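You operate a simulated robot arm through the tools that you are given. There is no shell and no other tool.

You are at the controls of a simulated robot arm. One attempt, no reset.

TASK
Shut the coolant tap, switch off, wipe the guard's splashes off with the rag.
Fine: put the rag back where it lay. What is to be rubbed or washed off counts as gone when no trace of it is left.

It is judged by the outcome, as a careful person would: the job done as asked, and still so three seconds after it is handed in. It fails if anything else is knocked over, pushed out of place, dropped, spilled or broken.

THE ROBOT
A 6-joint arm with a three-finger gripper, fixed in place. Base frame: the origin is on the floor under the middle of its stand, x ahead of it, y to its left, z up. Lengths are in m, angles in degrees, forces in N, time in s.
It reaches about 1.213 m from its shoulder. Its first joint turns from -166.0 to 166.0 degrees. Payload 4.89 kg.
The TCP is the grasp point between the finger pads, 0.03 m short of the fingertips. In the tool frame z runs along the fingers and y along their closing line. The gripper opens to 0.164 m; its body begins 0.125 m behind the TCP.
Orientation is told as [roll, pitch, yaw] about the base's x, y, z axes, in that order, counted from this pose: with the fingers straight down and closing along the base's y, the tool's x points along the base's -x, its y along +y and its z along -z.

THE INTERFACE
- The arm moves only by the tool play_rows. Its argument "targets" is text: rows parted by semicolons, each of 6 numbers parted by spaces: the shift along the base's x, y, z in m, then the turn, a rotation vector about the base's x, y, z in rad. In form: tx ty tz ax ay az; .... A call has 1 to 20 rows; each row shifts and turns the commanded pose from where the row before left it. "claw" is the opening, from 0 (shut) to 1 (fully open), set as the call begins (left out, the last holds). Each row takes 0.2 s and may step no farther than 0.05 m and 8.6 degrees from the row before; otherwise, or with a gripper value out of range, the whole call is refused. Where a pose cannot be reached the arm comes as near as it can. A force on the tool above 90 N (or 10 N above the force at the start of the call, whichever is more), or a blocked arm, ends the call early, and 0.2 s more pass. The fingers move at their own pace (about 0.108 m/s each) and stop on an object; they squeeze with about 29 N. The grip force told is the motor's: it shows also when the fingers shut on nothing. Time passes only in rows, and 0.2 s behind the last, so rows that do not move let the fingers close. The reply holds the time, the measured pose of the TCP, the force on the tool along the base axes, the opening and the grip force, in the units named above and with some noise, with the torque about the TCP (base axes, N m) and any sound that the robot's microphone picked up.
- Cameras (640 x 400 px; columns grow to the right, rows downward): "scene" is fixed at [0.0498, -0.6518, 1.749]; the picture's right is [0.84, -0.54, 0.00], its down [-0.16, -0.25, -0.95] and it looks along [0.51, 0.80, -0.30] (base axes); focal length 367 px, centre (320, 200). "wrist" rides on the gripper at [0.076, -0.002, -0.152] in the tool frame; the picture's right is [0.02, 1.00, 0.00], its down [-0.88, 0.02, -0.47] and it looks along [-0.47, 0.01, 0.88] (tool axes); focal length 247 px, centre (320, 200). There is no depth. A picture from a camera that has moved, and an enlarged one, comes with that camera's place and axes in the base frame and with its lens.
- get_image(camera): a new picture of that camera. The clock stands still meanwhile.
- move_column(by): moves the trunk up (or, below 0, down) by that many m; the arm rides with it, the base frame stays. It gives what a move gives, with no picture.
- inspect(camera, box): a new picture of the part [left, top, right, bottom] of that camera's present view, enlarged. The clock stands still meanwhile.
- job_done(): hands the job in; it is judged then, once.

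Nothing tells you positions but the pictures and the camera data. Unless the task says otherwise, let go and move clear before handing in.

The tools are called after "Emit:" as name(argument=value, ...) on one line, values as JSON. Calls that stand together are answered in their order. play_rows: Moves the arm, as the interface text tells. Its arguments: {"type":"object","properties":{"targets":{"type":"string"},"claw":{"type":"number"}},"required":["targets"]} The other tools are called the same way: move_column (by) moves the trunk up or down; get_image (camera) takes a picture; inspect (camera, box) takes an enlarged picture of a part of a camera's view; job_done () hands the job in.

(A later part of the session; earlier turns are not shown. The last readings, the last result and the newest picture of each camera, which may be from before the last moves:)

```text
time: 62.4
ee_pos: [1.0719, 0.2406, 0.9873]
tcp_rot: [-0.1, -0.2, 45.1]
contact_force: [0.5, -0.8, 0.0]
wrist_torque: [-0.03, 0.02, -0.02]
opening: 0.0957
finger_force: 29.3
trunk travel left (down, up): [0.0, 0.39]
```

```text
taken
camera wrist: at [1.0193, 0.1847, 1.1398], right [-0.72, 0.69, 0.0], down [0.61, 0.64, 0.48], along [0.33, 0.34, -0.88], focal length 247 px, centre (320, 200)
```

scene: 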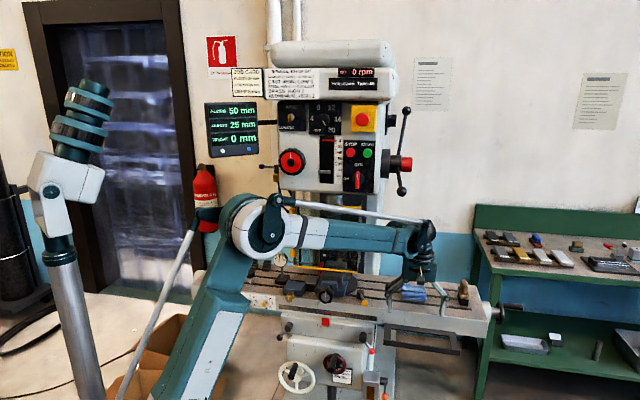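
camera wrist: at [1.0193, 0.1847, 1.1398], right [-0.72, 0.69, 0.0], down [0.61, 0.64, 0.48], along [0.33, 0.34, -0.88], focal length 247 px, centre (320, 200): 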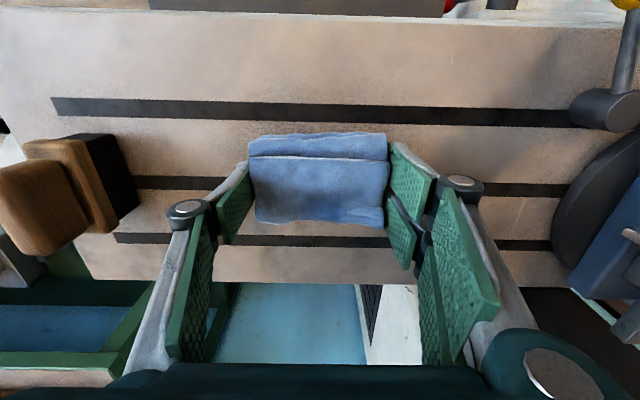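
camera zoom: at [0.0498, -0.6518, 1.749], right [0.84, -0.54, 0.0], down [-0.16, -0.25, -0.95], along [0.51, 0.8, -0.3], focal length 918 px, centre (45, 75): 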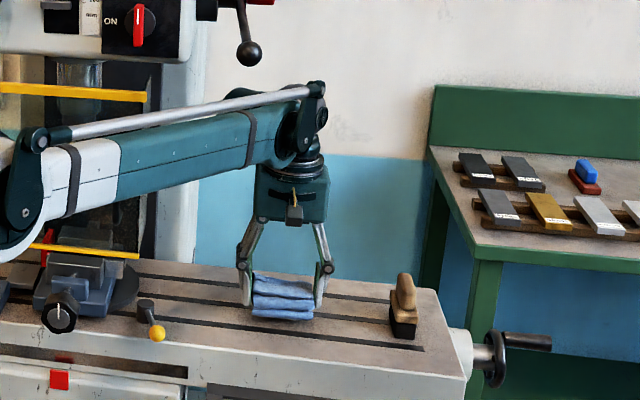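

The rag lifted cleanly. I'll retreat in front of the table.

Emit:
play_rows(targets="-0.02 -0.019 0 0 0 0; -0.0252 -0.0241 0 0 0 0; -0.0252 -0.0241 0 0 0 0; -0.0252 -0.0241 0 0 0 0; -0.0252 -0.0241 0.002 0 0 0; -0.0252 -0.0241 0.005 0 0 0; -0.0252 -0.0241 0.01 0 0 0; -0.0252 -0.0241 0.015 0 0 0; -0.0252 -0.0241 0.02 0 0 0; -0.0252 -0.0241 0.02 0 0 0")

Emit:
play_rows(targets="0 0 0.01 0 0 -0.131; 0 0 0.01 0 0 -0.131; 0 0 0.01 0 0 -0.131; 0 0 0.01 0 0 -0.131; 0 0 0.01 0 0 -0.131; 0 0 0.01 0 0 -0.131")

Emit:
get_image(camera="scene")

Emit:
get_image(camera="wrist")

```text
time: 64.5
ee_pos: [0.8253, 0.006, 1.0594]
tcp_rot: [0.2, -0.1, 45.2]
contact_force: [0.9, 0.4, -2.0]
wrist_torque: [-0.05, 0.32, -0.01]
opening: 0.0957
finger_force: 29.5
trunk travel left (down, up): [0.0, 0.39]
```

```text
time: 66.0
ee_pos: [0.8245, 0.0059, 1.12]
tcp_rot: [0.0, -0.2, -0.1]
contact_force: [-0.1, -0.3, -1.7]
wrist_torque: [0.01, 0.04, 0.0]
opening: 0.0956
finger_force: 29.3
trunk travel left (down, up): [0.0, 0.39]
```

```text
taken
```

scene: 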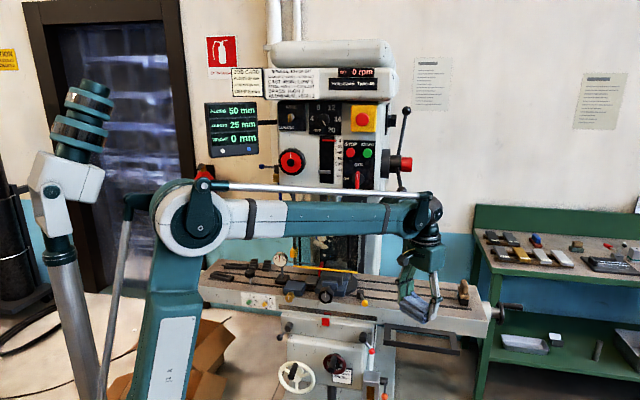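

```text
taken
camera wrist: at [0.7489, 0.0032, 1.2721], right [-0.02, 1.0, 0.0], down [0.88, 0.02, 0.48], along [0.48, 0.01, -0.88], focal length 247 px, centre (320, 200)
```

wrist: 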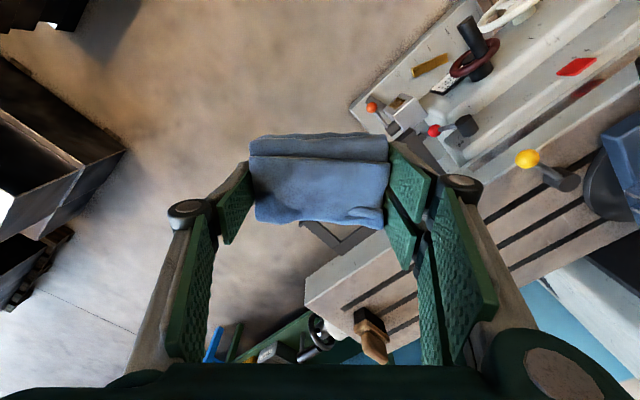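

The rag is held and the wrist is in the arm plane. Now I'll pitch up to horizontal and turn to face the guard.

Emit:
play_rows(targets="0 0 0.004 0 -0.1428 0; 0 0 0.004 0 -0.1428 0; 0 0 0.004 0 -0.1428 0; 0 0 0.004 0 -0.1428 0; 0 0 0.004 0 -0.1428 0; 0 0 0.004 0 -0.1428 0; 0 0 0.004 0 -0.1428 0; 0 0 0.004 0 -0.1428 0; 0 0 0.004 0 -0.1428 0; 0 0 0.004 0 -0.1428 0; 0 0 0.004 0 -0.1428 0")

Emit:
play_rows(targets="-0.02 0.0105 0.004 0 0 0.131; -0.02 0.0105 0.004 0 0 0.131; -0.02 0.0105 0.004 0 0 0.131; -0.02 0.0105 0.004 0 0 0.131; -0.02 0.0105 0.004 0 0 0.131; -0.02 0.0105 0.004 0 0 0.131")

Emit:
get_image(camera="scene")

Emit:
get_image(camera="wrist")

```text
time: 68.3
ee_pos: [0.823, 0.0041, 1.1643]
tcp_rot: [-166.1, -89.7, 166.3]
contact_force: [-0.9, 0.1, 0.5]
wrist_torque: [0.01, 0.1, 0.0]
opening: 0.0953
finger_force: 29.0
trunk travel left (down, up): [0.0, 0.39]
```

```text
time: 69.8
ee_pos: [0.8246, 0.0042, 1.1627]
tcp_rot: [-155.8, -89.8, 156.2]
contact_force: [-0.1, 1.1, -0.3]
wrist_torque: [0.04, 0.02, -0.06]
opening: 0.0953
finger_force: 28.9
out of reach, approached as far as the arm can: row 1, 2, 3, 4, 5, 6
trunk travel left (down, up): [0.0, 0.39]
```

```text
taken
```

scene: 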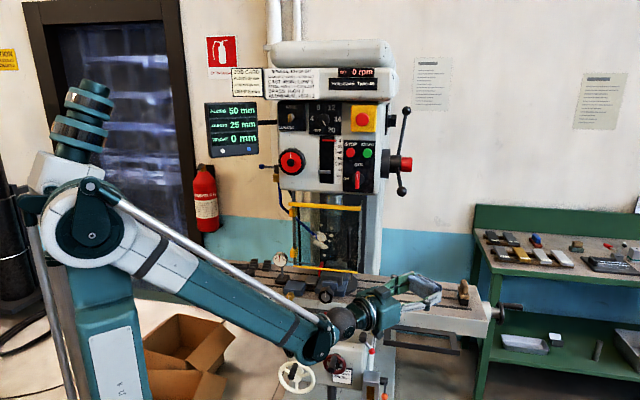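

```text
taken
camera wrist: at [0.6734, 0.001, 1.0867], right [-0.01, 1.0, -0.02], down [-0.48, 0.02, 0.88], along [0.88, 0.02, 0.48], focal length 247 px, centre (320, 200)
```

wrist: 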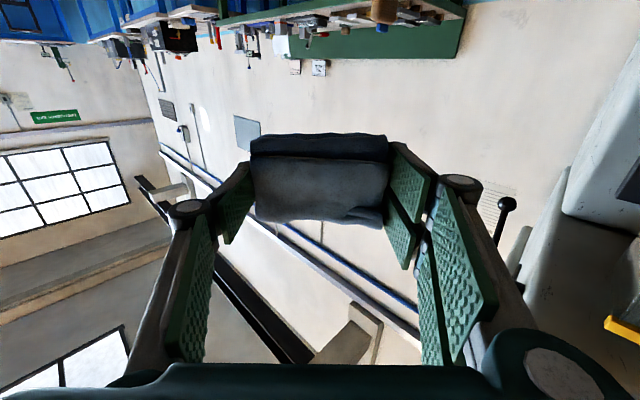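

The turn to the left was refused, while the rag is still safely held in free space. I'll probe which motion is blocked with a tiny shift and a tiny turn.

Emit:
play_rows(targets="0.005 0.005 0.005 0 0 0; 0.005 0.005 0.005 0 0 0")

Emit:
play_rows(targets="0 0 0 0 0 0.05; 0 0 0 0 0 0.05")

Emit:
inspect(camera="scene", box=[200, 220, 480, 400])

```text
time: 70.3
ee_pos: [0.8285, 0.0081, 1.167]
tcp_rot: [-161.9, -89.7, 162.6]
contact_force: [0.5, -0.2, -1.4]
wrist_torque: [0.01, 0.03, 0.0]
opening: 0.0949
finger_force: 29.2
out of reach, approached as far as the arm can: row 1, 2
trunk travel left (down, up): [0.0, 0.39]
```

```text
time: 71.0
ee_pos: [0.8292, 0.0053, 1.1578]
tcp_rot: [-1.2, -88.4, 3.4]
contact_force: [0.5, -0.2, -0.6]
wrist_torque: [-0.02, 0.01, -0.02]
opening: 0.0954
finger_force: 29.3
out of reach, approached as far as the arm can: row 1, 2
trunk travel left (down, up): [0.0, 0.39]
```

```text
2.22 times, centred on (340, 310) of scene
camera zoom: at [0.0498, -0.6518, 1.749], right [0.84, -0.54, 0.0], down [-0.16, -0.25, -0.95], along [0.51, 0.8, -0.3], focal length 816 px, centre (276, -44)
```

zoom: 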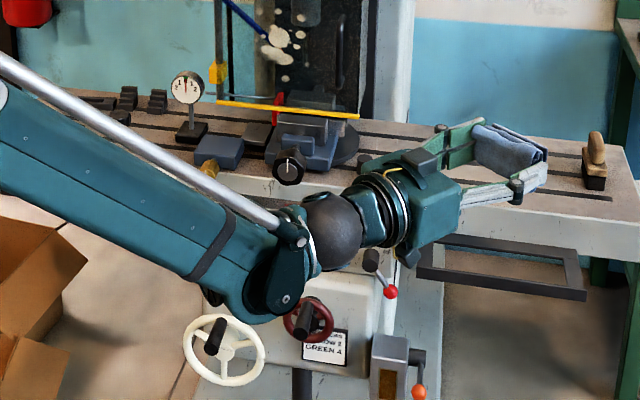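

The wrist has ended on the wrong side of its singular pose. I'll pitch back down to the known-good pose and then swing up passing on the left side instead.

Emit:
play_rows(targets="0 0 0 0 0.14 0; 0 0 0 0 0.14 0; 0 0 0 0 0.14 0; 0 0 0 0 0.14 0; 0 0 0 0 0.14 0; 0 0 0 0 0.14 0; 0 0 0 0 0.14 0; 0 0 0 0 0.14 0; 0 0 0 0 0.14 0; 0 0 0 0 0.14 0; 0 0 0 0 0.14 0")

Emit:
get_image(camera="scene")

```text
time: 73.3
ee_pos: [0.8273, 0.0105, 1.1591]
tcp_rot: [2.9, -3.4, 0.1]
contact_force: [-2.2, 0.8, 1.0]
wrist_torque: [-0.03, -0.33, 0.01]
opening: 0.0952
finger_force: 28.4
out of reach, approached as far as the arm can: row 1
trunk travel left (down, up): [0.0, 0.39]
```

```text
taken
```

scene: 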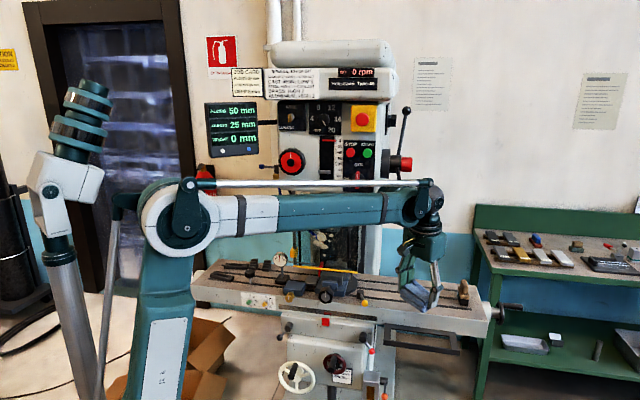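

Back to vertical. Now I'll swing the tool up directly toward the machine's depth direction, passing left of the forearm.

Emit:
play_rows(targets="-0.008 0.006 0.002 0.101 -0.101 0; -0.008 0.006 0.002 0.101 -0.101 0; -0.008 0.006 0.002 0.101 -0.101 0; -0.008 0.006 0.002 0.101 -0.101 0; -0.008 0.006 0.002 0.101 -0.101 0; -0.008 0.006 0.002 0.101 -0.101 0; -0.008 0.006 0.002 0.101 -0.101 0; -0.008 0.006 0.002 0.101 -0.101 0; -0.008 0.006 0.002 0.101 -0.101 0; -0.008 0.006 0.002 0.101 -0.101 0; -0.008 0.006 0.002 0.101 -0.101 0")

Emit:
get_image(camera="scene")

Emit:
get_image(camera="wrist")

```text
time: 75.8
ee_pos: [0.7413, 0.0762, 1.1808]
tcp_rot: [97.0, -44.9, -50.3]
contact_force: [-0.8, 0.2, 0.3]
wrist_torque: [-0.02, 0.05, -0.11]
opening: 0.095
finger_force: 29.0
trunk travel left (down, up): [0.0, 0.39]
```

```text
taken
```

scene: 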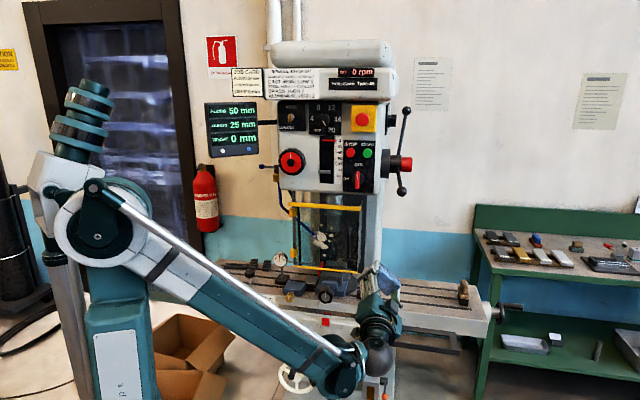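

```text
taken
camera wrist: at [0.5999, 0.0089, 1.1125], right [-0.55, 0.48, 0.69], down [0.05, -0.8, 0.6], along [0.83, 0.36, 0.42], focal length 247 px, centre (320, 200)
```

wrist: 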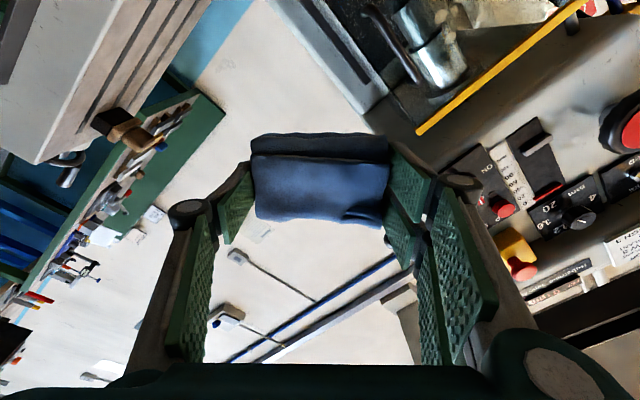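

That worked without a limit. The tool points at the machine, about 5° high. I'll level it, roll it so the fingers close along the machine's width, and move left in front of the guard at a safe distance.

Emit:
play_rows(targets="0 0 0 -0.061 0.061 0.006; -0.00685 0.0139 0 0.1041 0.1041 0; -0.00685 0.0139 0 0.1041 0.1041 0; -0.00685 0.0139 0 0.1041 0.1041 0; -0.00685 0.0139 0 0.1041 0.1041 0; -0.00685 0.0139 0 0.1041 0.1041 0; -0.00685 0.0139 0 0.1041 0.1041 0; -0.00685 0.0139 0 0.1041 0.1041 0; -0.00685 0.0139 0 0.1041 0.1041 0; -0.00685 0.0139 0 0.1041 0.1041 0; -0.00685 0.0139 0 0.1041 0.1041 0; -0.00685 0.0139 0 0.1041 0.1041 0; -0.00685 0.0139 0 0.1041 0.1041 0; -0.00685 0.0139 0 0.1041 0.1041 0; -0.00685 0.0139 0 0.1041 0.1041 0; -0.00685 0.0139 0 0.1041 0.1041 0; -0.00685 0.0139 0 0.1041 0.1041 0")

Emit:
get_image(camera="scene")

Emit:
get_image(camera="wrist")

```text
time: 79.3
ee_pos: [0.631, 0.2974, 1.1792]
tcp_rot: [121.1, 89.7, -13.8]
contact_force: [0.0, -0.1, 0.5]
wrist_torque: [0.01, -0.01, 0.08]
opening: 0.0949
finger_force: 29.1
trunk travel left (down, up): [0.0, 0.39]
```

```text
taken
```

scene: 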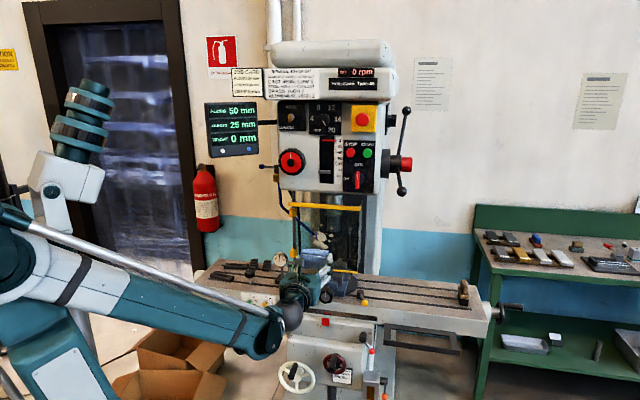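

```text
taken
camera wrist: at [0.5223, 0.1906, 1.2561], right [0.71, -0.71, 0.03], down [-0.32, -0.35, -0.88], along [0.63, 0.62, -0.47], focal length 247 px, centre (320, 200)
```

wrist: 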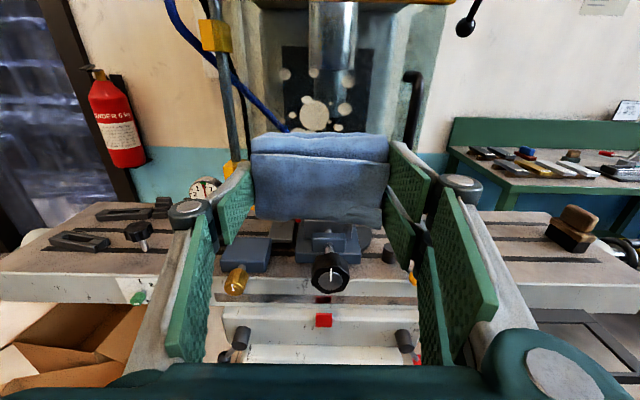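

Now the picture is upright and the rag faces the guard. I'll zoom on the splashes and the guard bars.

Emit:
inspect(camera="wrist", box=[200, 0, 440, 160])

Emit:
inspect(camera="scene", box=[270, 190, 390, 310])

```text
2.50 times, centred on (320, 80) of wrist
camera zoom: at [0.5223, 0.1906, 1.2561], right [0.71, -0.71, 0.03], down [-0.32, -0.35, -0.88], along [0.63, 0.62, -0.47], focal length 617 px, centre (320, 500)
```

zoom: 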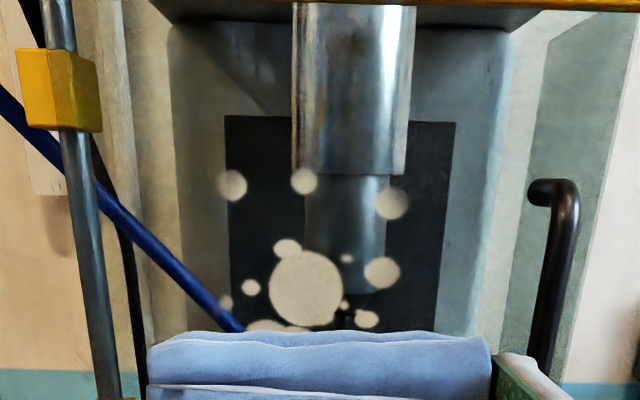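

```text
3.33 times, centred on (330, 250) of scene
camera zoom: at [0.0498, -0.6518, 1.749], right [0.84, -0.54, 0.0], down [-0.16, -0.25, -0.95], along [0.51, 0.8, -0.3], focal length 1224 px, centre (287, 33)
```

zoom: 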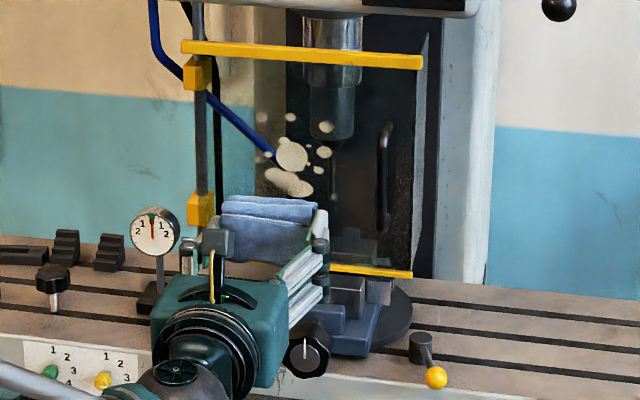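

The splashes span about U 0.18–0.285 and z 1.11–1.26 on the pane near w≈0.835. I'll approach with the rag centred on them and stop short to check the alignment.

Emit:
play_rows(targets="0.0177 0.0177 0.003 0 0 0; 0.0177 0.0177 0.003 0 0 0; 0.0177 0.0177 0.002 0 0 0; 0.0177 0.0177 0.002 0 0 0; 0.007 0.007 0 0 0 0")

Emit:
get_image(camera="wrist")

Emit:
inspect(camera="scene", box=[270, 190, 390, 310])

```text
time: 80.5
ee_pos: [0.7076, 0.3772, 1.1897]
tcp_rot: [114.8, 89.6, -20.1]
contact_force: [-0.8, -0.9, -1.2]
wrist_torque: [-0.01, 0.02, -0.02]
opening: 0.0951
finger_force: 29.2
trunk travel left (down, up): [0.0, 0.39]
```

```text
taken
camera wrist: at [0.6, 0.2689, 1.2659], right [0.71, -0.71, 0.03], down [-0.31, -0.35, -0.88], along [0.63, 0.62, -0.47], focal length 247 px, centre (320, 200)
```

wrist: 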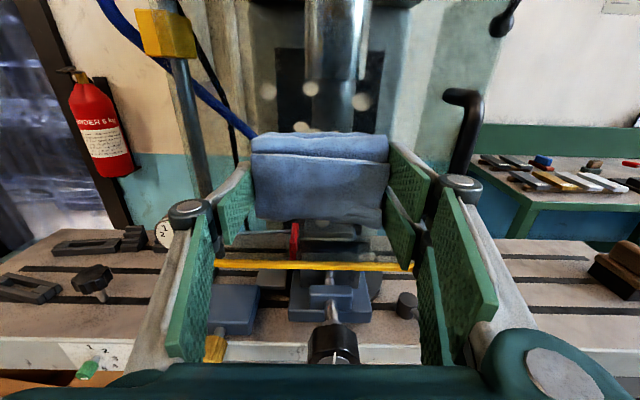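

```text
3.33 times, centred on (330, 250) of scene
camera zoom: at [0.0498, -0.6518, 1.749], right [0.84, -0.54, 0.0], down [-0.16, -0.25, -0.95], along [0.51, 0.8, -0.3], focal length 1224 px, centre (287, 33)
```

zoom: 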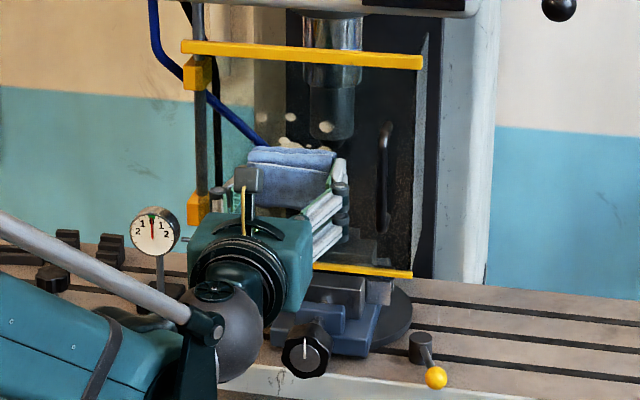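

Clearances look right: the handle bar is at U≈0.34, w≈0.796. I'll creep forward in small steps until the rag touches the pane.

Emit:
play_rows(targets="0.0071 0.0014 0 0 0 0; 0.0042 0.0042 0 0 0 0; 0.0021 0.0021 0 0 0 0; 0.0021 0.0021 0 0 0 0")

```text
time: 81.5
ee_pos: [0.7221, 0.3844, 1.1915]
tcp_rot: [118.5, 89.5, -16.4]
contact_force: [-21.8, -22.1, -7.5]
wrist_torque: [-0.34, -0.08, 0.4]
opening: 0.0954
finger_force: 28.7
trunk travel left (down, up): [0.0, 0.39]
```

The rag presses on the pane with about 31 N. I'll ease off by a millimetre and check that the guard stayed put.

Emit:
play_rows(targets="-0.0009 -0.0009 0 0 0 0; 0 0 0 0 0 0")

Emit:
inspect(camera="scene", box=[270, 190, 390, 310])

Emit:
get_image(camera="wrist")

```text
time: 82.2
ee_pos: [0.7234, 0.3855, 1.1908]
tcp_rot: [118.6, 89.7, -16.1]
contact_force: [-12.3, -12.3, -2.6]
wrist_torque: [-0.03, -0.01, 0.26]
opening: 0.0949
finger_force: 29.6
trunk travel left (down, up): [0.0, 0.39]
```

```text
3.33 times, centred on (330, 250) of scene
camera zoom: at [0.0498, -0.6518, 1.749], right [0.84, -0.54, 0.0], down [-0.16, -0.25, -0.95], along [0.51, 0.8, -0.3], focal length 1224 px, centre (287, 33)
```

zoom: 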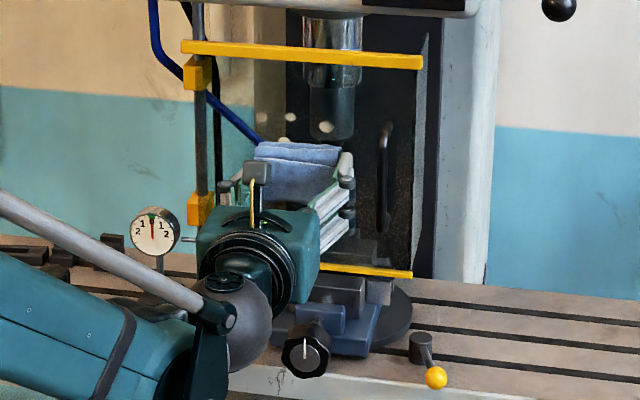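

```text
taken
camera wrist: at [0.6143, 0.2772, 1.2665], right [0.71, -0.7, 0.03], down [-0.31, -0.35, -0.88], along [0.63, 0.62, -0.47], focal length 247 px, centre (320, 200)
```

wrist: 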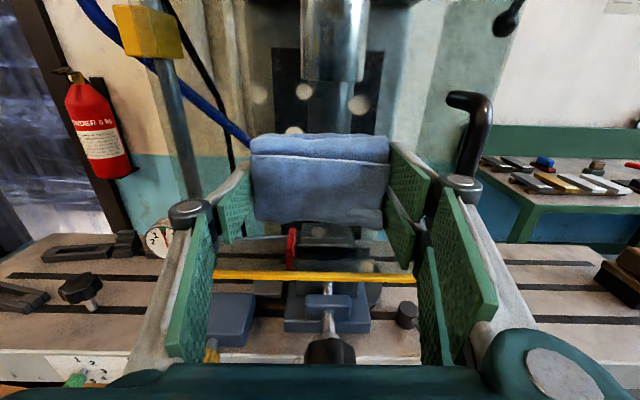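

The guard did not move, and the press is about 17 N. First stroke: up, then down across the splash area.

Emit:
play_rows(targets="0 0 0.009 0 0 0; 0 0 0.009 0 0 0; 0 0 0.009 0 0 0; 0 0 0.009 0 0 0")

Emit:
play_rows(targets="0 0 -0.01 0 0 0; 0 0 -0.01 0 0 0; 0 0 -0.01 0 0 0; 0 0 -0.01 0 0 0; 0 0 -0.01 0 0 0; 0 0 -0.01 0 0 0; 0 0 -0.01 0 0 0; 0 0 -0.01 0 0 0")

Emit:
inspect(camera="scene", box=[270, 190, 390, 310])

Emit:
get_image(camera="wrist")

```text
time: 83.2
ee_pos: [0.723, 0.3835, 1.226]
tcp_rot: [115.1, 89.6, -19.6]
contact_force: [-6.2, -6.6, -3.4]
wrist_torque: [-0.08, 0.0, 0.18]
opening: 0.095
finger_force: 29.1
trunk travel left (down, up): [0.0, 0.39]
```

```text
time: 85.0
ee_pos: [0.7236, 0.3841, 1.1468]
tcp_rot: [115.6, 89.6, -19.1]
contact_force: [-6.5, -7.4, 3.7]
wrist_torque: [0.21, -0.01, 0.32]
opening: 0.0951
finger_force: 28.9
trunk travel left (down, up): [0.0, 0.39]
```

```text
3.33 times, centred on (330, 250) of scene
camera zoom: at [0.0498, -0.6518, 1.749], right [0.84, -0.54, 0.0], down [-0.16, -0.25, -0.95], along [0.51, 0.8, -0.3], focal length 1224 px, centre (287, 33)
```

zoom: 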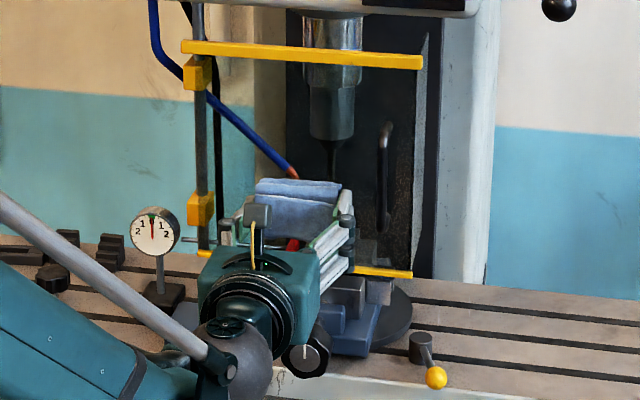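

```text
taken
camera wrist: at [0.6146, 0.277, 1.2221], right [0.71, -0.71, 0.03], down [-0.31, -0.35, -0.88], along [0.63, 0.62, -0.47], focal length 247 px, centre (320, 200)
```

wrist: 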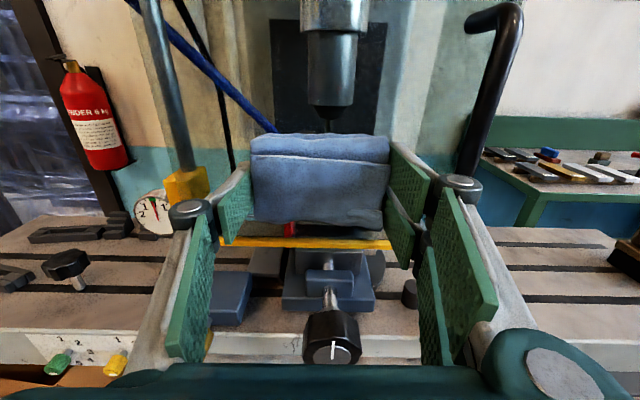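

The wiping works: the swept area is clean. I'll cover the rest: a little lower, then left and up, then right and down.

Emit:
play_rows(targets="0.0003 0.0003 -0.005 0 0 0; 0 0 -0.005 0 0 0; -0.0071 0.0071 0 0 0 0; -0.0071 0.0071 0 0 0 0; 0 0 0.01 0 0 0; 0 0 0.01 0 0 0; 0 0 0.01 0 0 0; 0 0 0.01 0 0 0; 0 0 0.01 0 0 0; 0 0 0.01 0 0 0; 0 0 0.01 0 0 0; 0 0 0.01 0 0 0; 0 0 0.008 0 0 0")

Emit:
play_rows(targets="0.0059 -0.0059 0 0 0 0; 0.0059 -0.0059 0 0 0 0; 0.0053 -0.0053 0 0 0 0; 0 0 -0.01 0 0 0; 0 0 -0.01 0 0 0; 0 0 -0.01 0 0 0; 0 0 -0.01 0 0 0; 0 0 -0.01 0 0 0; 0 0 -0.01 0 0 0; 0 0 -0.01 0 0 0; 0 0 -0.01 0 0 0; 0 0 -0.008 0 0 0")

Emit:
inspect(camera="scene", box=[270, 190, 390, 310])

```text
time: 87.8
ee_pos: [0.71, 0.398, 1.2247]
tcp_rot: [116.0, 89.5, -18.8]
contact_force: [-9.6, -9.7, -5.7]
wrist_torque: [-0.12, 0.01, 0.25]
opening: 0.0947
finger_force: 28.9
trunk travel left (down, up): [0.0, 0.39]
```

```text
time: 90.3
ee_pos: [0.725, 0.3823, 1.1366]
tcp_rot: [116.3, 89.5, -18.6]
contact_force: [-7.9, -6.7, 3.3]
wrist_torque: [0.17, -0.05, 0.2]
opening: 0.0948
finger_force: 28.6
trunk travel left (down, up): [0.0, 0.39]
```

```text
3.33 times, centred on (330, 250) of scene
camera zoom: at [0.0498, -0.6518, 1.749], right [0.84, -0.54, 0.0], down [-0.16, -0.25, -0.95], along [0.51, 0.8, -0.3], focal length 1224 px, centre (287, 33)
```

zoom: 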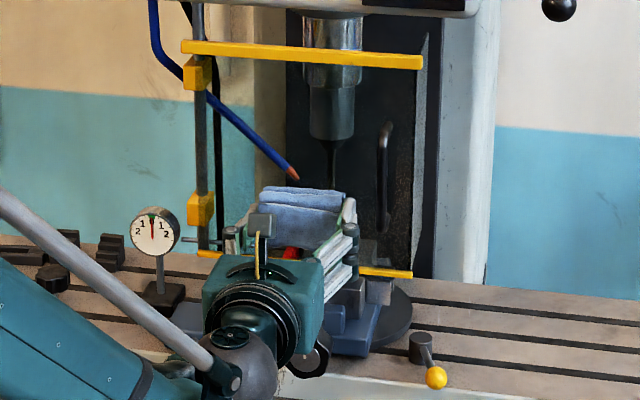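

The visible part of the pane is clean. I'll back off and inspect the whole pane.

Emit:
play_rows(targets="-0.005 -0.005 0 0 0 0; -0.0177 -0.0177 0 0 0 0; -0.0177 -0.0177 0 0 0 0; -0.0177 -0.0177 0 0 0 0; -0.0177 -0.0177 -0.01 0 0 0; -0.0177 -0.0177 -0.01 0 0 0; 0 0 -0.02 0 0 0")

Emit:
inspect(camera="wrist", box=[160, 0, 480, 160])

Emit:
inspect(camera="scene", box=[280, 195, 380, 275])

Emit:
inspect(camera="scene", box=[305, 215, 365, 260])

```text
time: 92.0
ee_pos: [0.6328, 0.2886, 1.0956]
tcp_rot: [112.8, 89.6, -22.0]
contact_force: [0.4, 0.5, -0.2]
wrist_torque: [-0.03, 0.0, -0.1]
opening: 0.0945
finger_force: 28.9
trunk travel left (down, up): [0.0, 0.39]
```

```text
2.00 times, centred on (320, 80) of wrist
camera zoom: at [0.5243, 0.18, 1.1716], right [0.71, -0.71, 0.03], down [-0.31, -0.35, -0.88], along [0.63, 0.62, -0.47], focal length 494 px, centre (320, 440)
```

zoom: 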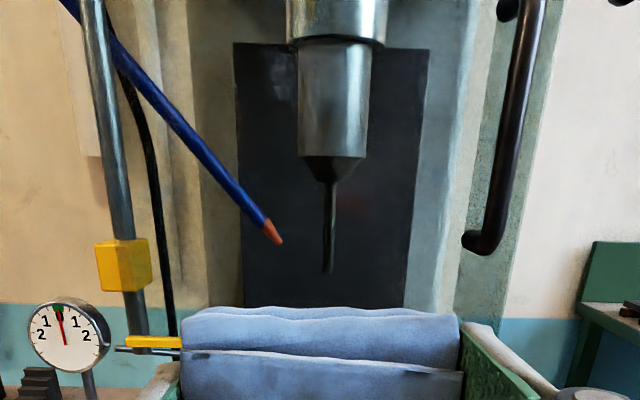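

```text
5.00 times, centred on (330, 235) of scene
camera zoom: at [0.0498, -0.6518, 1.749], right [0.84, -0.54, 0.0], down [-0.16, -0.25, -0.95], along [0.51, 0.8, -0.3], focal length 1837 px, centre (270, 25)
```

zoom: 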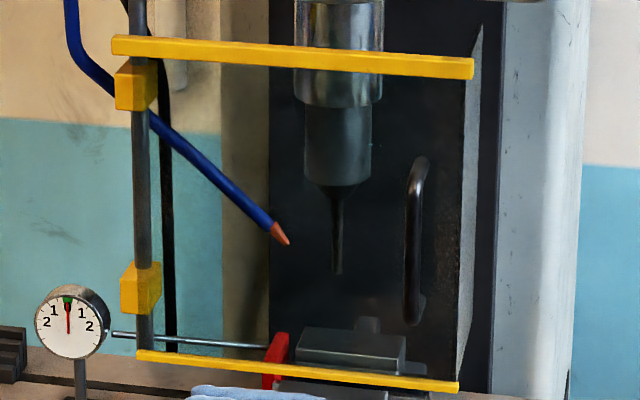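

```text
8.89 times, centred on (335, 238) of scene
camera zoom: at [0.0498, -0.6518, 1.749], right [0.84, -0.54, 0.0], down [-0.16, -0.25, -0.95], along [0.51, 0.8, -0.3], focal length 3265 px, centre (187, -133)
```

zoom: 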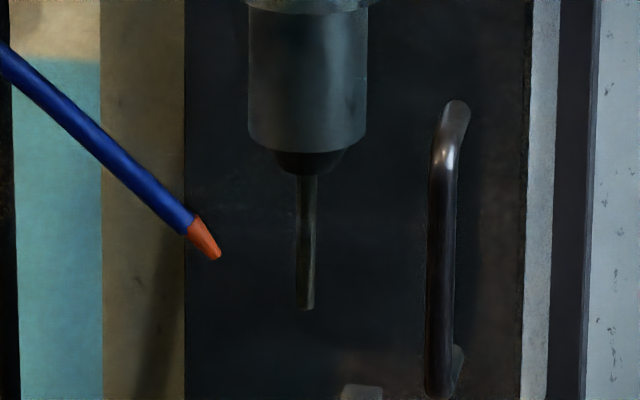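

The pane looks clear and the coolant squirt is gone too. I'll look closer for faint residues.

Emit:
inspect(camera="scene", box=[305, 210, 335, 235])

Emit:
inspect(camera="scene", box=[315, 230, 350, 262])

Emit:
inspect(camera="wrist", box=[250, 20, 390, 130])

```text
16.00 times, centred on (320, 222) of scene
camera zoom: at [0.0498, -0.6518, 1.749], right [0.84, -0.54, 0.0], down [-0.16, -0.25, -0.95], along [0.51, 0.8, -0.3], focal length 5878 px, centre (320, -160)
```

zoom: 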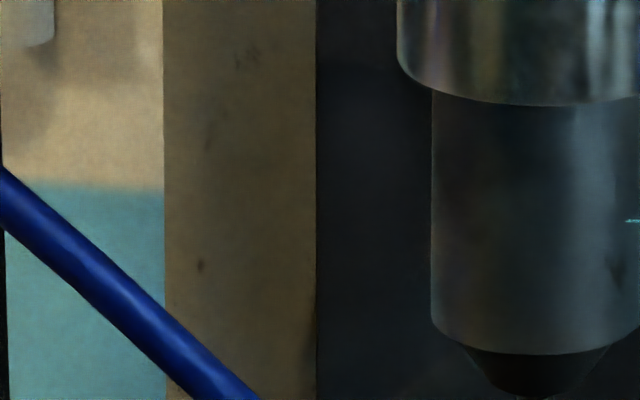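

```text
12.50 times, centred on (332, 246) of scene
camera zoom: at [0.0498, -0.6518, 1.749], right [0.84, -0.54, 0.0], down [-0.16, -0.25, -0.95], along [0.51, 0.8, -0.3], focal length 4592 px, centre (164, -375)
```

zoom: 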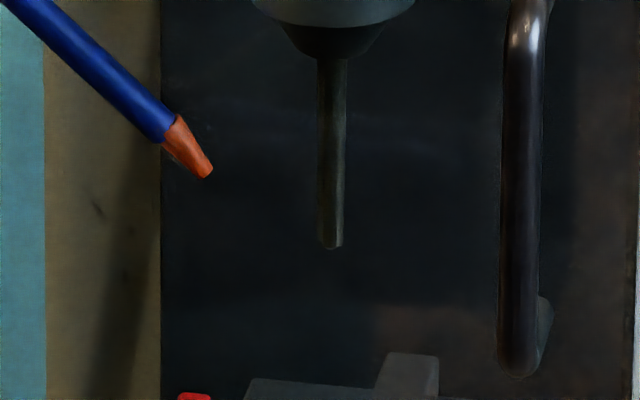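

```text
3.64 times, centred on (320, 75) of wrist
camera zoom: at [0.5243, 0.18, 1.1716], right [0.71, -0.71, 0.03], down [-0.31, -0.35, -0.88], along [0.63, 0.62, -0.47], focal length 898 px, centre (320, 654)
```

zoom: 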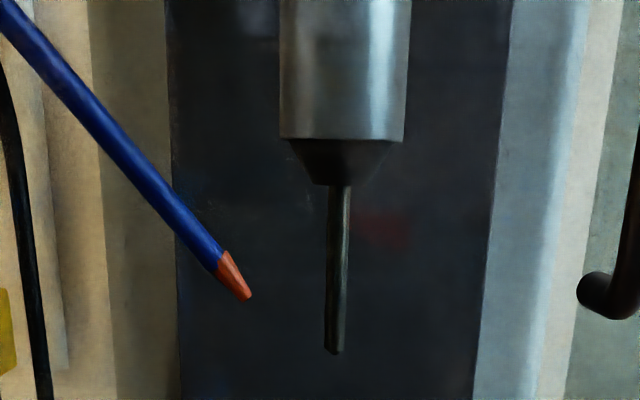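

The pane is spotless. Now I'll carry the rag back by retracing the same path: roll back while moving right, then swing down.

Emit:
play_rows(targets="0.0068 -0.0133 0.0053 -0.1041 -0.1041 0; 0.0068 -0.0133 0.0053 -0.1041 -0.1041 0; 0.0068 -0.0133 0.0053 -0.1041 -0.1041 0; 0.0068 -0.0133 0.0053 -0.1041 -0.1041 0; 0.0068 -0.0133 0.0053 -0.1041 -0.1041 0; 0.0068 -0.0133 0.0053 -0.1041 -0.1041 0; 0.0068 -0.0133 0.0053 -0.1041 -0.1041 0; 0.0068 -0.0133 0.0053 -0.1041 -0.1041 0; 0.0068 -0.0133 0.0053 -0.1041 -0.1041 0; 0.0068 -0.0133 0.0053 -0.1041 -0.1041 0; 0.0068 -0.0133 0.0053 -0.1041 -0.1041 0; 0.0068 -0.0133 0.0053 -0.1041 -0.1041 0; 0.0068 -0.0133 0.0053 -0.1041 -0.1041 0; 0.0068 -0.0133 0.0053 -0.1041 -0.1041 0; 0.0068 -0.0133 0.0053 -0.1041 -0.1041 0; 0.0068 -0.0133 0.0053 -0.1041 -0.1041 0")

Emit:
play_rows(targets="0 0 0 0.061 -0.061 -0.006; 0.008 -0.006 -0.002 -0.101 0.101 0; 0.008 -0.006 -0.002 -0.101 0.101 0; 0.008 -0.006 -0.002 -0.101 0.101 0; 0.008 -0.006 -0.002 -0.101 0.101 0; 0.008 -0.006 -0.002 -0.101 0.101 0; 0.008 -0.006 -0.002 -0.101 0.101 0; 0.008 -0.006 -0.002 -0.101 0.101 0; 0.008 -0.006 -0.002 -0.101 0.101 0; 0.008 -0.006 -0.002 -0.101 0.101 0; 0.008 -0.006 -0.002 -0.101 0.101 0; 0.008 -0.006 -0.002 -0.101 0.101 0")

Emit:
get_image(camera="scene")

Emit:
get_image(camera="wrist")

```text
time: 95.3
ee_pos: [0.7413, 0.0765, 1.1817]
tcp_rot: [89.7, -45.4, -44.9]
contact_force: [-0.6, 0.6, -0.3]
wrist_torque: [-0.04, 0.07, -0.06]
opening: 0.0946
finger_force: 29.3
trunk travel left (down, up): [0.0, 0.39]
```

```text
time: 98.0
ee_pos: [0.8293, 0.0083, 1.1602]
tcp_rot: [3.0, -3.4, 0.1]
contact_force: [-2.5, -1.1, 1.0]
wrist_torque: [0.14, -0.31, -0.05]
opening: 0.0945
finger_force: 28.7
trunk travel left (down, up): [0.0, 0.39]
```

```text
taken
```

scene: 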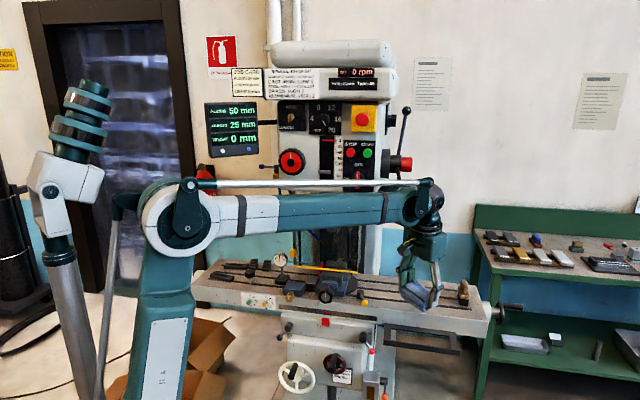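

```text
taken
camera wrist: at [0.7434, -0.0017, 1.3071], right [-0.03, 1.0, 0.05], down [0.85, 0.0, 0.53], along [0.53, 0.06, -0.85], focal length 247 px, centre (320, 200)
```

wrist: 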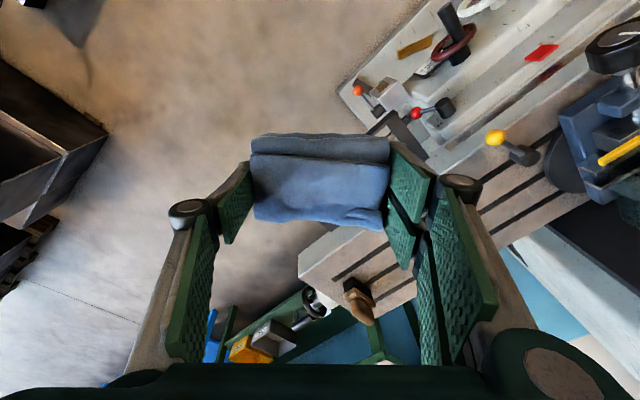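

The rag is still gripped the same way. I'll straighten the tilt, yaw back to the table's axes and lower in front of the table.

Emit:
play_rows(targets="0 0 0 -0.0524 0.0593 0; 0 0 -0.02 0 0 0.131; 0 0 -0.025 0 0 0.131; 0 0 -0.025 0 0 0.131; 0 0 -0.025 0 0 0.131; 0 0 -0.025 0 0 0.131; 0 0 -0.025 0 0 0.129; 0 0 -0.025 0 0 0; 0 0 0 0 0 0")

Emit:
get_image(camera="wrist")

Emit:
get_image(camera="scene")

```text
time: 100.0
ee_pos: [0.8288, 0.0114, 0.9894]
tcp_rot: [0.0, -0.1, 45.2]
contact_force: [0.6, 0.0, -1.1]
wrist_torque: [-0.02, -0.03, 0.0]
opening: 0.0947
finger_force: 28.9
trunk travel left (down, up): [0.0, 0.39]
```

```text
taken
camera wrist: at [0.7772, -0.0459, 1.1412], right [-0.72, 0.69, 0.0], down [0.61, 0.64, 0.48], along [0.33, 0.34, -0.88], focal length 247 px, centre (320, 200)
```

wrist: 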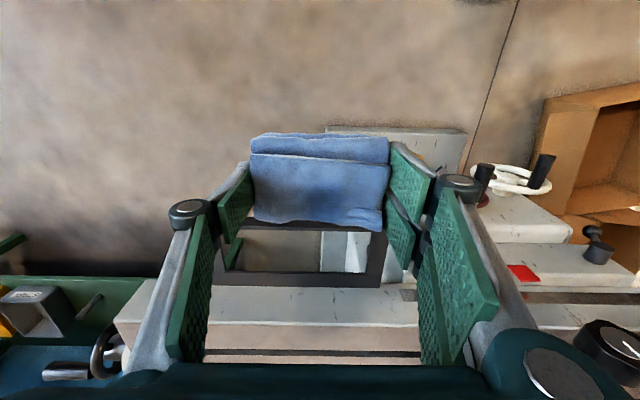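

```text
taken
```

scene: 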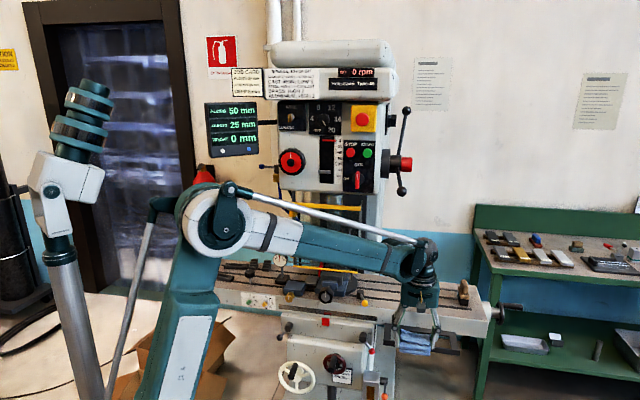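

Aligned and ready. I'll slide back in above the rag's place.

Emit:
play_rows(targets="0.0242 0.0233 0.003 0 0 0; 0.0242 0.0233 0 0 0 0; 0.0242 0.0233 0 0 0 0; 0.0242 0.0233 0 0 0 0; 0.0242 0.0233 0 0 0 0; 0.0242 0.0233 0 0 0 0; 0.0242 0.0233 0 0 0 0; 0.0242 0.0233 0 0 0 0; 0.0242 0.0233 0 0 0 0; 0.0242 0.0233 0 0 0 0; 0 0 0 0 0 0")

Emit:
inspect(camera="scene", box=[380, 230, 480, 320])

Emit:
get_image(camera="wrist")

```text
time: 102.3
ee_pos: [1.0724, 0.2441, 0.9924]
tcp_rot: [0.0, -0.2, 45.1]
contact_force: [0.2, -0.7, -0.2]
wrist_torque: [0.02, -0.04, 0.03]
opening: 0.0944
finger_force: 29.2
trunk travel left (down, up): [0.0, 0.39]
```

```text
4.44 times, centred on (430, 275) of scene
camera zoom: at [0.0498, -0.6518, 1.749], right [0.84, -0.54, 0.0], down [-0.16, -0.25, -0.95], along [0.51, 0.8, -0.3], focal length 1633 px, centre (-169, -133)
```

zoom: 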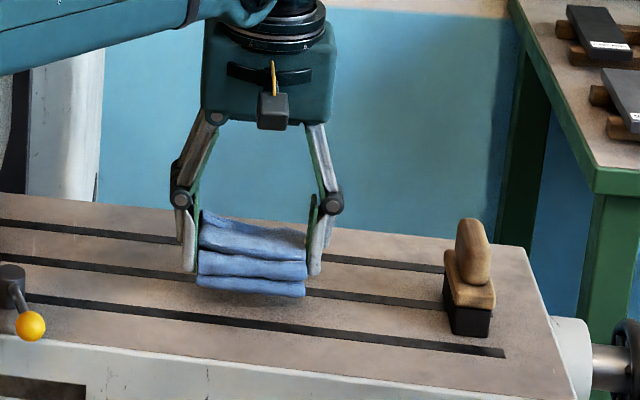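

```text
taken
camera wrist: at [1.0198, 0.187, 1.1443], right [-0.72, 0.69, 0.0], down [0.61, 0.64, 0.48], along [0.33, 0.34, -0.88], focal length 247 px, centre (320, 200)
```

wrist: 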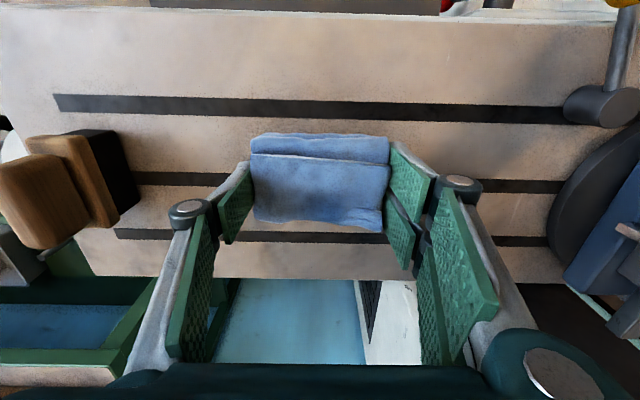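

I'm above its place, about 2 mm to the right of where it lay. I'll correct that and lower until it just touches the table.

Emit:
play_rows(targets="-0.0015 0.0013 -0.005 0 0 0; 0 0 -0.006 0 0 0; 0 0 -0.004 0 0 0; 0 0 -0.002 0 0 0; 0 0 0 0 0 0")

Emit:
inspect(camera="scene", box=[380, 230, 480, 320])

```text
time: 103.5
ee_pos: [1.07, 0.2447, 0.9743]
tcp_rot: [0.0, -0.1, 45.2]
contact_force: [-0.5, 0.1, -1.0]
wrist_torque: [-0.01, 0.0, 0.03]
opening: 0.0947
finger_force: 28.6
trunk travel left (down, up): [0.0, 0.39]
```

```text
4.44 times, centred on (430, 275) of scene
camera zoom: at [0.0498, -0.6518, 1.749], right [0.84, -0.54, 0.0], down [-0.16, -0.25, -0.95], along [0.51, 0.8, -0.3], focal length 1633 px, centre (-169, -133)
```

zoom: 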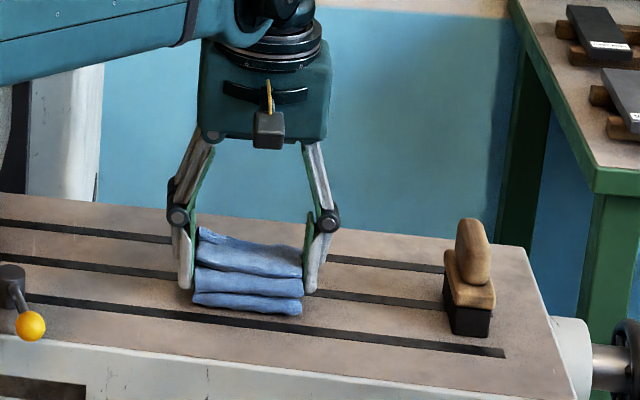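

It matches the original placement closely and is not quite touching. I'll lower another couple of millimetres.

Emit:
play_rows(targets="0.0005 -0.0005 -0.001 0 0 0; 0 0 -0.001 0 0 0; 0 0 0 0 0 0")

```text
time: 104.3
ee_pos: [1.0703, 0.2447, 0.9743]
tcp_rot: [0.0, -0.1, 45.2]
contact_force: [-0.4, -0.2, 0.1]
wrist_torque: [0.0, -0.01, -0.01]
opening: 0.0947
finger_force: 28.2
trunk travel left (down, up): [0.0, 0.39]
```

Emit:
play_rows(targets="0 0 -0.001 0 0 0; 0 0 -0.001 0 0 0; 0 0 0 0 0 0")

```text
time: 105.2
ee_pos: [1.0707, 0.2432, 0.9724]
tcp_rot: [0.1, -0.2, 45.2]
contact_force: [7.1, 3.2, 18.4]
wrist_torque: [-0.76, -0.6, 0.42]
opening: 0.0948
finger_force: 29.0
trunk travel left (down, up): [0.0, 0.39]
```

The rag touches the table. I'll open the fingers wide, straight to both sides.

Emit:
play_rows(targets="0 0 0.001 0 0 0; 0 0 0 0 0 0; 0 0 0 0 0 0; 0 0 0 0 0 0; 0 0 0 0 0 0", claw=1.0)

Emit:
inspect(camera="scene", box=[380, 230, 480, 320])

Emit:
get_image(camera="wrist")

```text
time: 106.3
ee_pos: [1.0706, 0.2446, 0.9712]
tcp_rot: [0.0, -0.2, 45.2]
contact_force: [0.1, 0.2, -1.4]
wrist_torque: [0.03, 0.0, 0.01]
opening: 0.1639
finger_force: 0.1
trunk travel left (down, up): [0.0, 0.39]
```

```text
4.44 times, centred on (430, 275) of scene
camera zoom: at [0.0498, -0.6518, 1.749], right [0.84, -0.54, 0.0], down [-0.16, -0.25, -0.95], along [0.51, 0.8, -0.3], focal length 1633 px, centre (-169, -133)
```

zoom: 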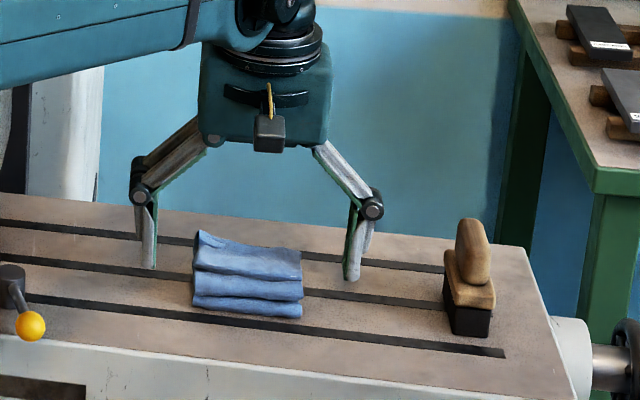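

```text
taken
camera wrist: at [1.0185, 0.1872, 1.1239], right [-0.72, 0.69, 0.0], down [0.61, 0.64, 0.48], along [0.33, 0.34, -0.88], focal length 247 px, centre (320, 200)
```

wrist: 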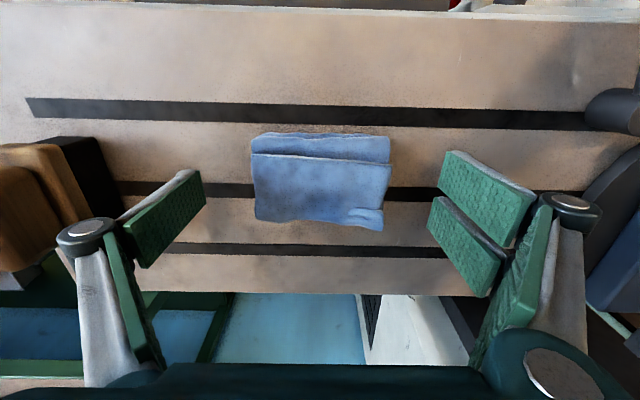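

The rag lies where it was, to within a few millimetres. I'll lift slightly, retreat along the same lane, and then move well clear.

Emit:
play_rows(targets="0 0 0.008 0 0 0; 0 0 0.008 0 0 0; -0.02 -0.02 0 0 0 0; -0.0245 -0.0235 0 0 0 0; -0.0245 -0.0235 0 0 0 0; -0.0245 -0.0235 0 0 0 0; -0.0245 -0.0235 0 0 0 0; -0.0245 -0.0235 0 0 0 0; -0.0245 -0.0235 0.005 0 0 0; -0.0245 -0.0235 0.01 0 0 0; -0.0245 -0.0235 0.015 0 0 0; -0.0245 -0.0235 0.02 0 0 0; -0.0245 -0.0235 0.02 0 0 0; 0 0 0.02 0 0 0; 0 0 0.02 0 0 0")

Emit:
get_image(camera="scene")

Emit:
inspect(camera="scene", box=[340, 250, 520, 350])

Emit:
inspect(camera="scene", box=[220, 60, 430, 200])

Emit:
inspect(camera="scene", box=[240, 180, 400, 310])

```text
time: 109.5
ee_pos: [0.8061, -0.0103, 1.0963]
tcp_rot: [-0.1, -0.1, 45.2]
contact_force: [0.4, -0.7, 0.2]
wrist_torque: [-0.03, 0.04, -0.01]
opening: 0.1643
finger_force: 0.2
trunk travel left (down, up): [0.0, 0.39]
```

```text
taken
```

scene: 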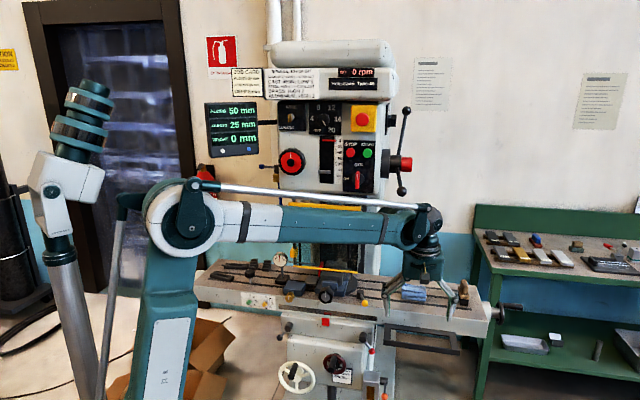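

```text
3.56 times, centred on (430, 300) of scene
camera zoom: at [0.0498, -0.6518, 1.749], right [0.84, -0.54, 0.0], down [-0.16, -0.25, -0.95], along [0.51, 0.8, -0.3], focal length 1306 px, centre (-71, -156)
```

zoom: 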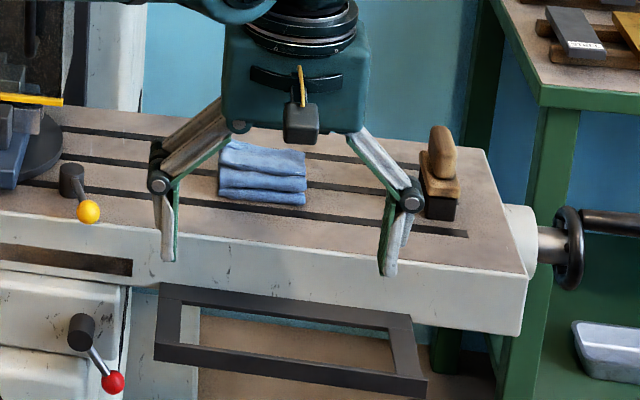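

```text
2.86 times, centred on (325, 130) of scene
camera zoom: at [0.0498, -0.6518, 1.749], right [0.84, -0.54, 0.0], down [-0.16, -0.25, -0.95], along [0.51, 0.8, -0.3], focal length 1050 px, centre (306, 400)
```

zoom: 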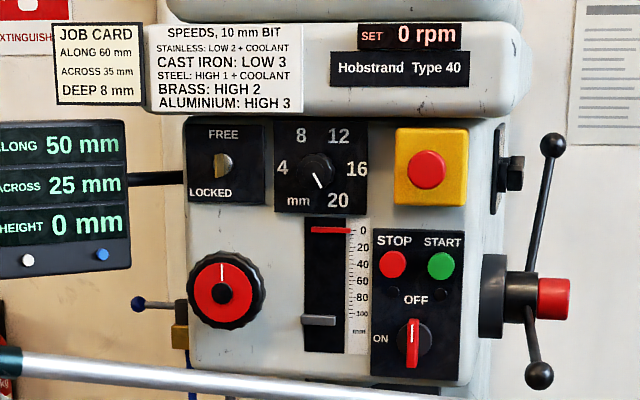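

```text
3.08 times, centred on (320, 245) of scene
camera zoom: at [0.0498, -0.6518, 1.749], right [0.84, -0.54, 0.0], down [-0.16, -0.25, -0.95], along [0.51, 0.8, -0.3], focal length 1130 px, centre (320, 62)
```

zoom: 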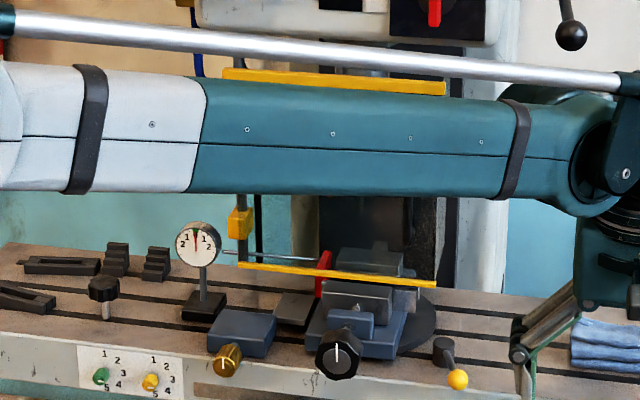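

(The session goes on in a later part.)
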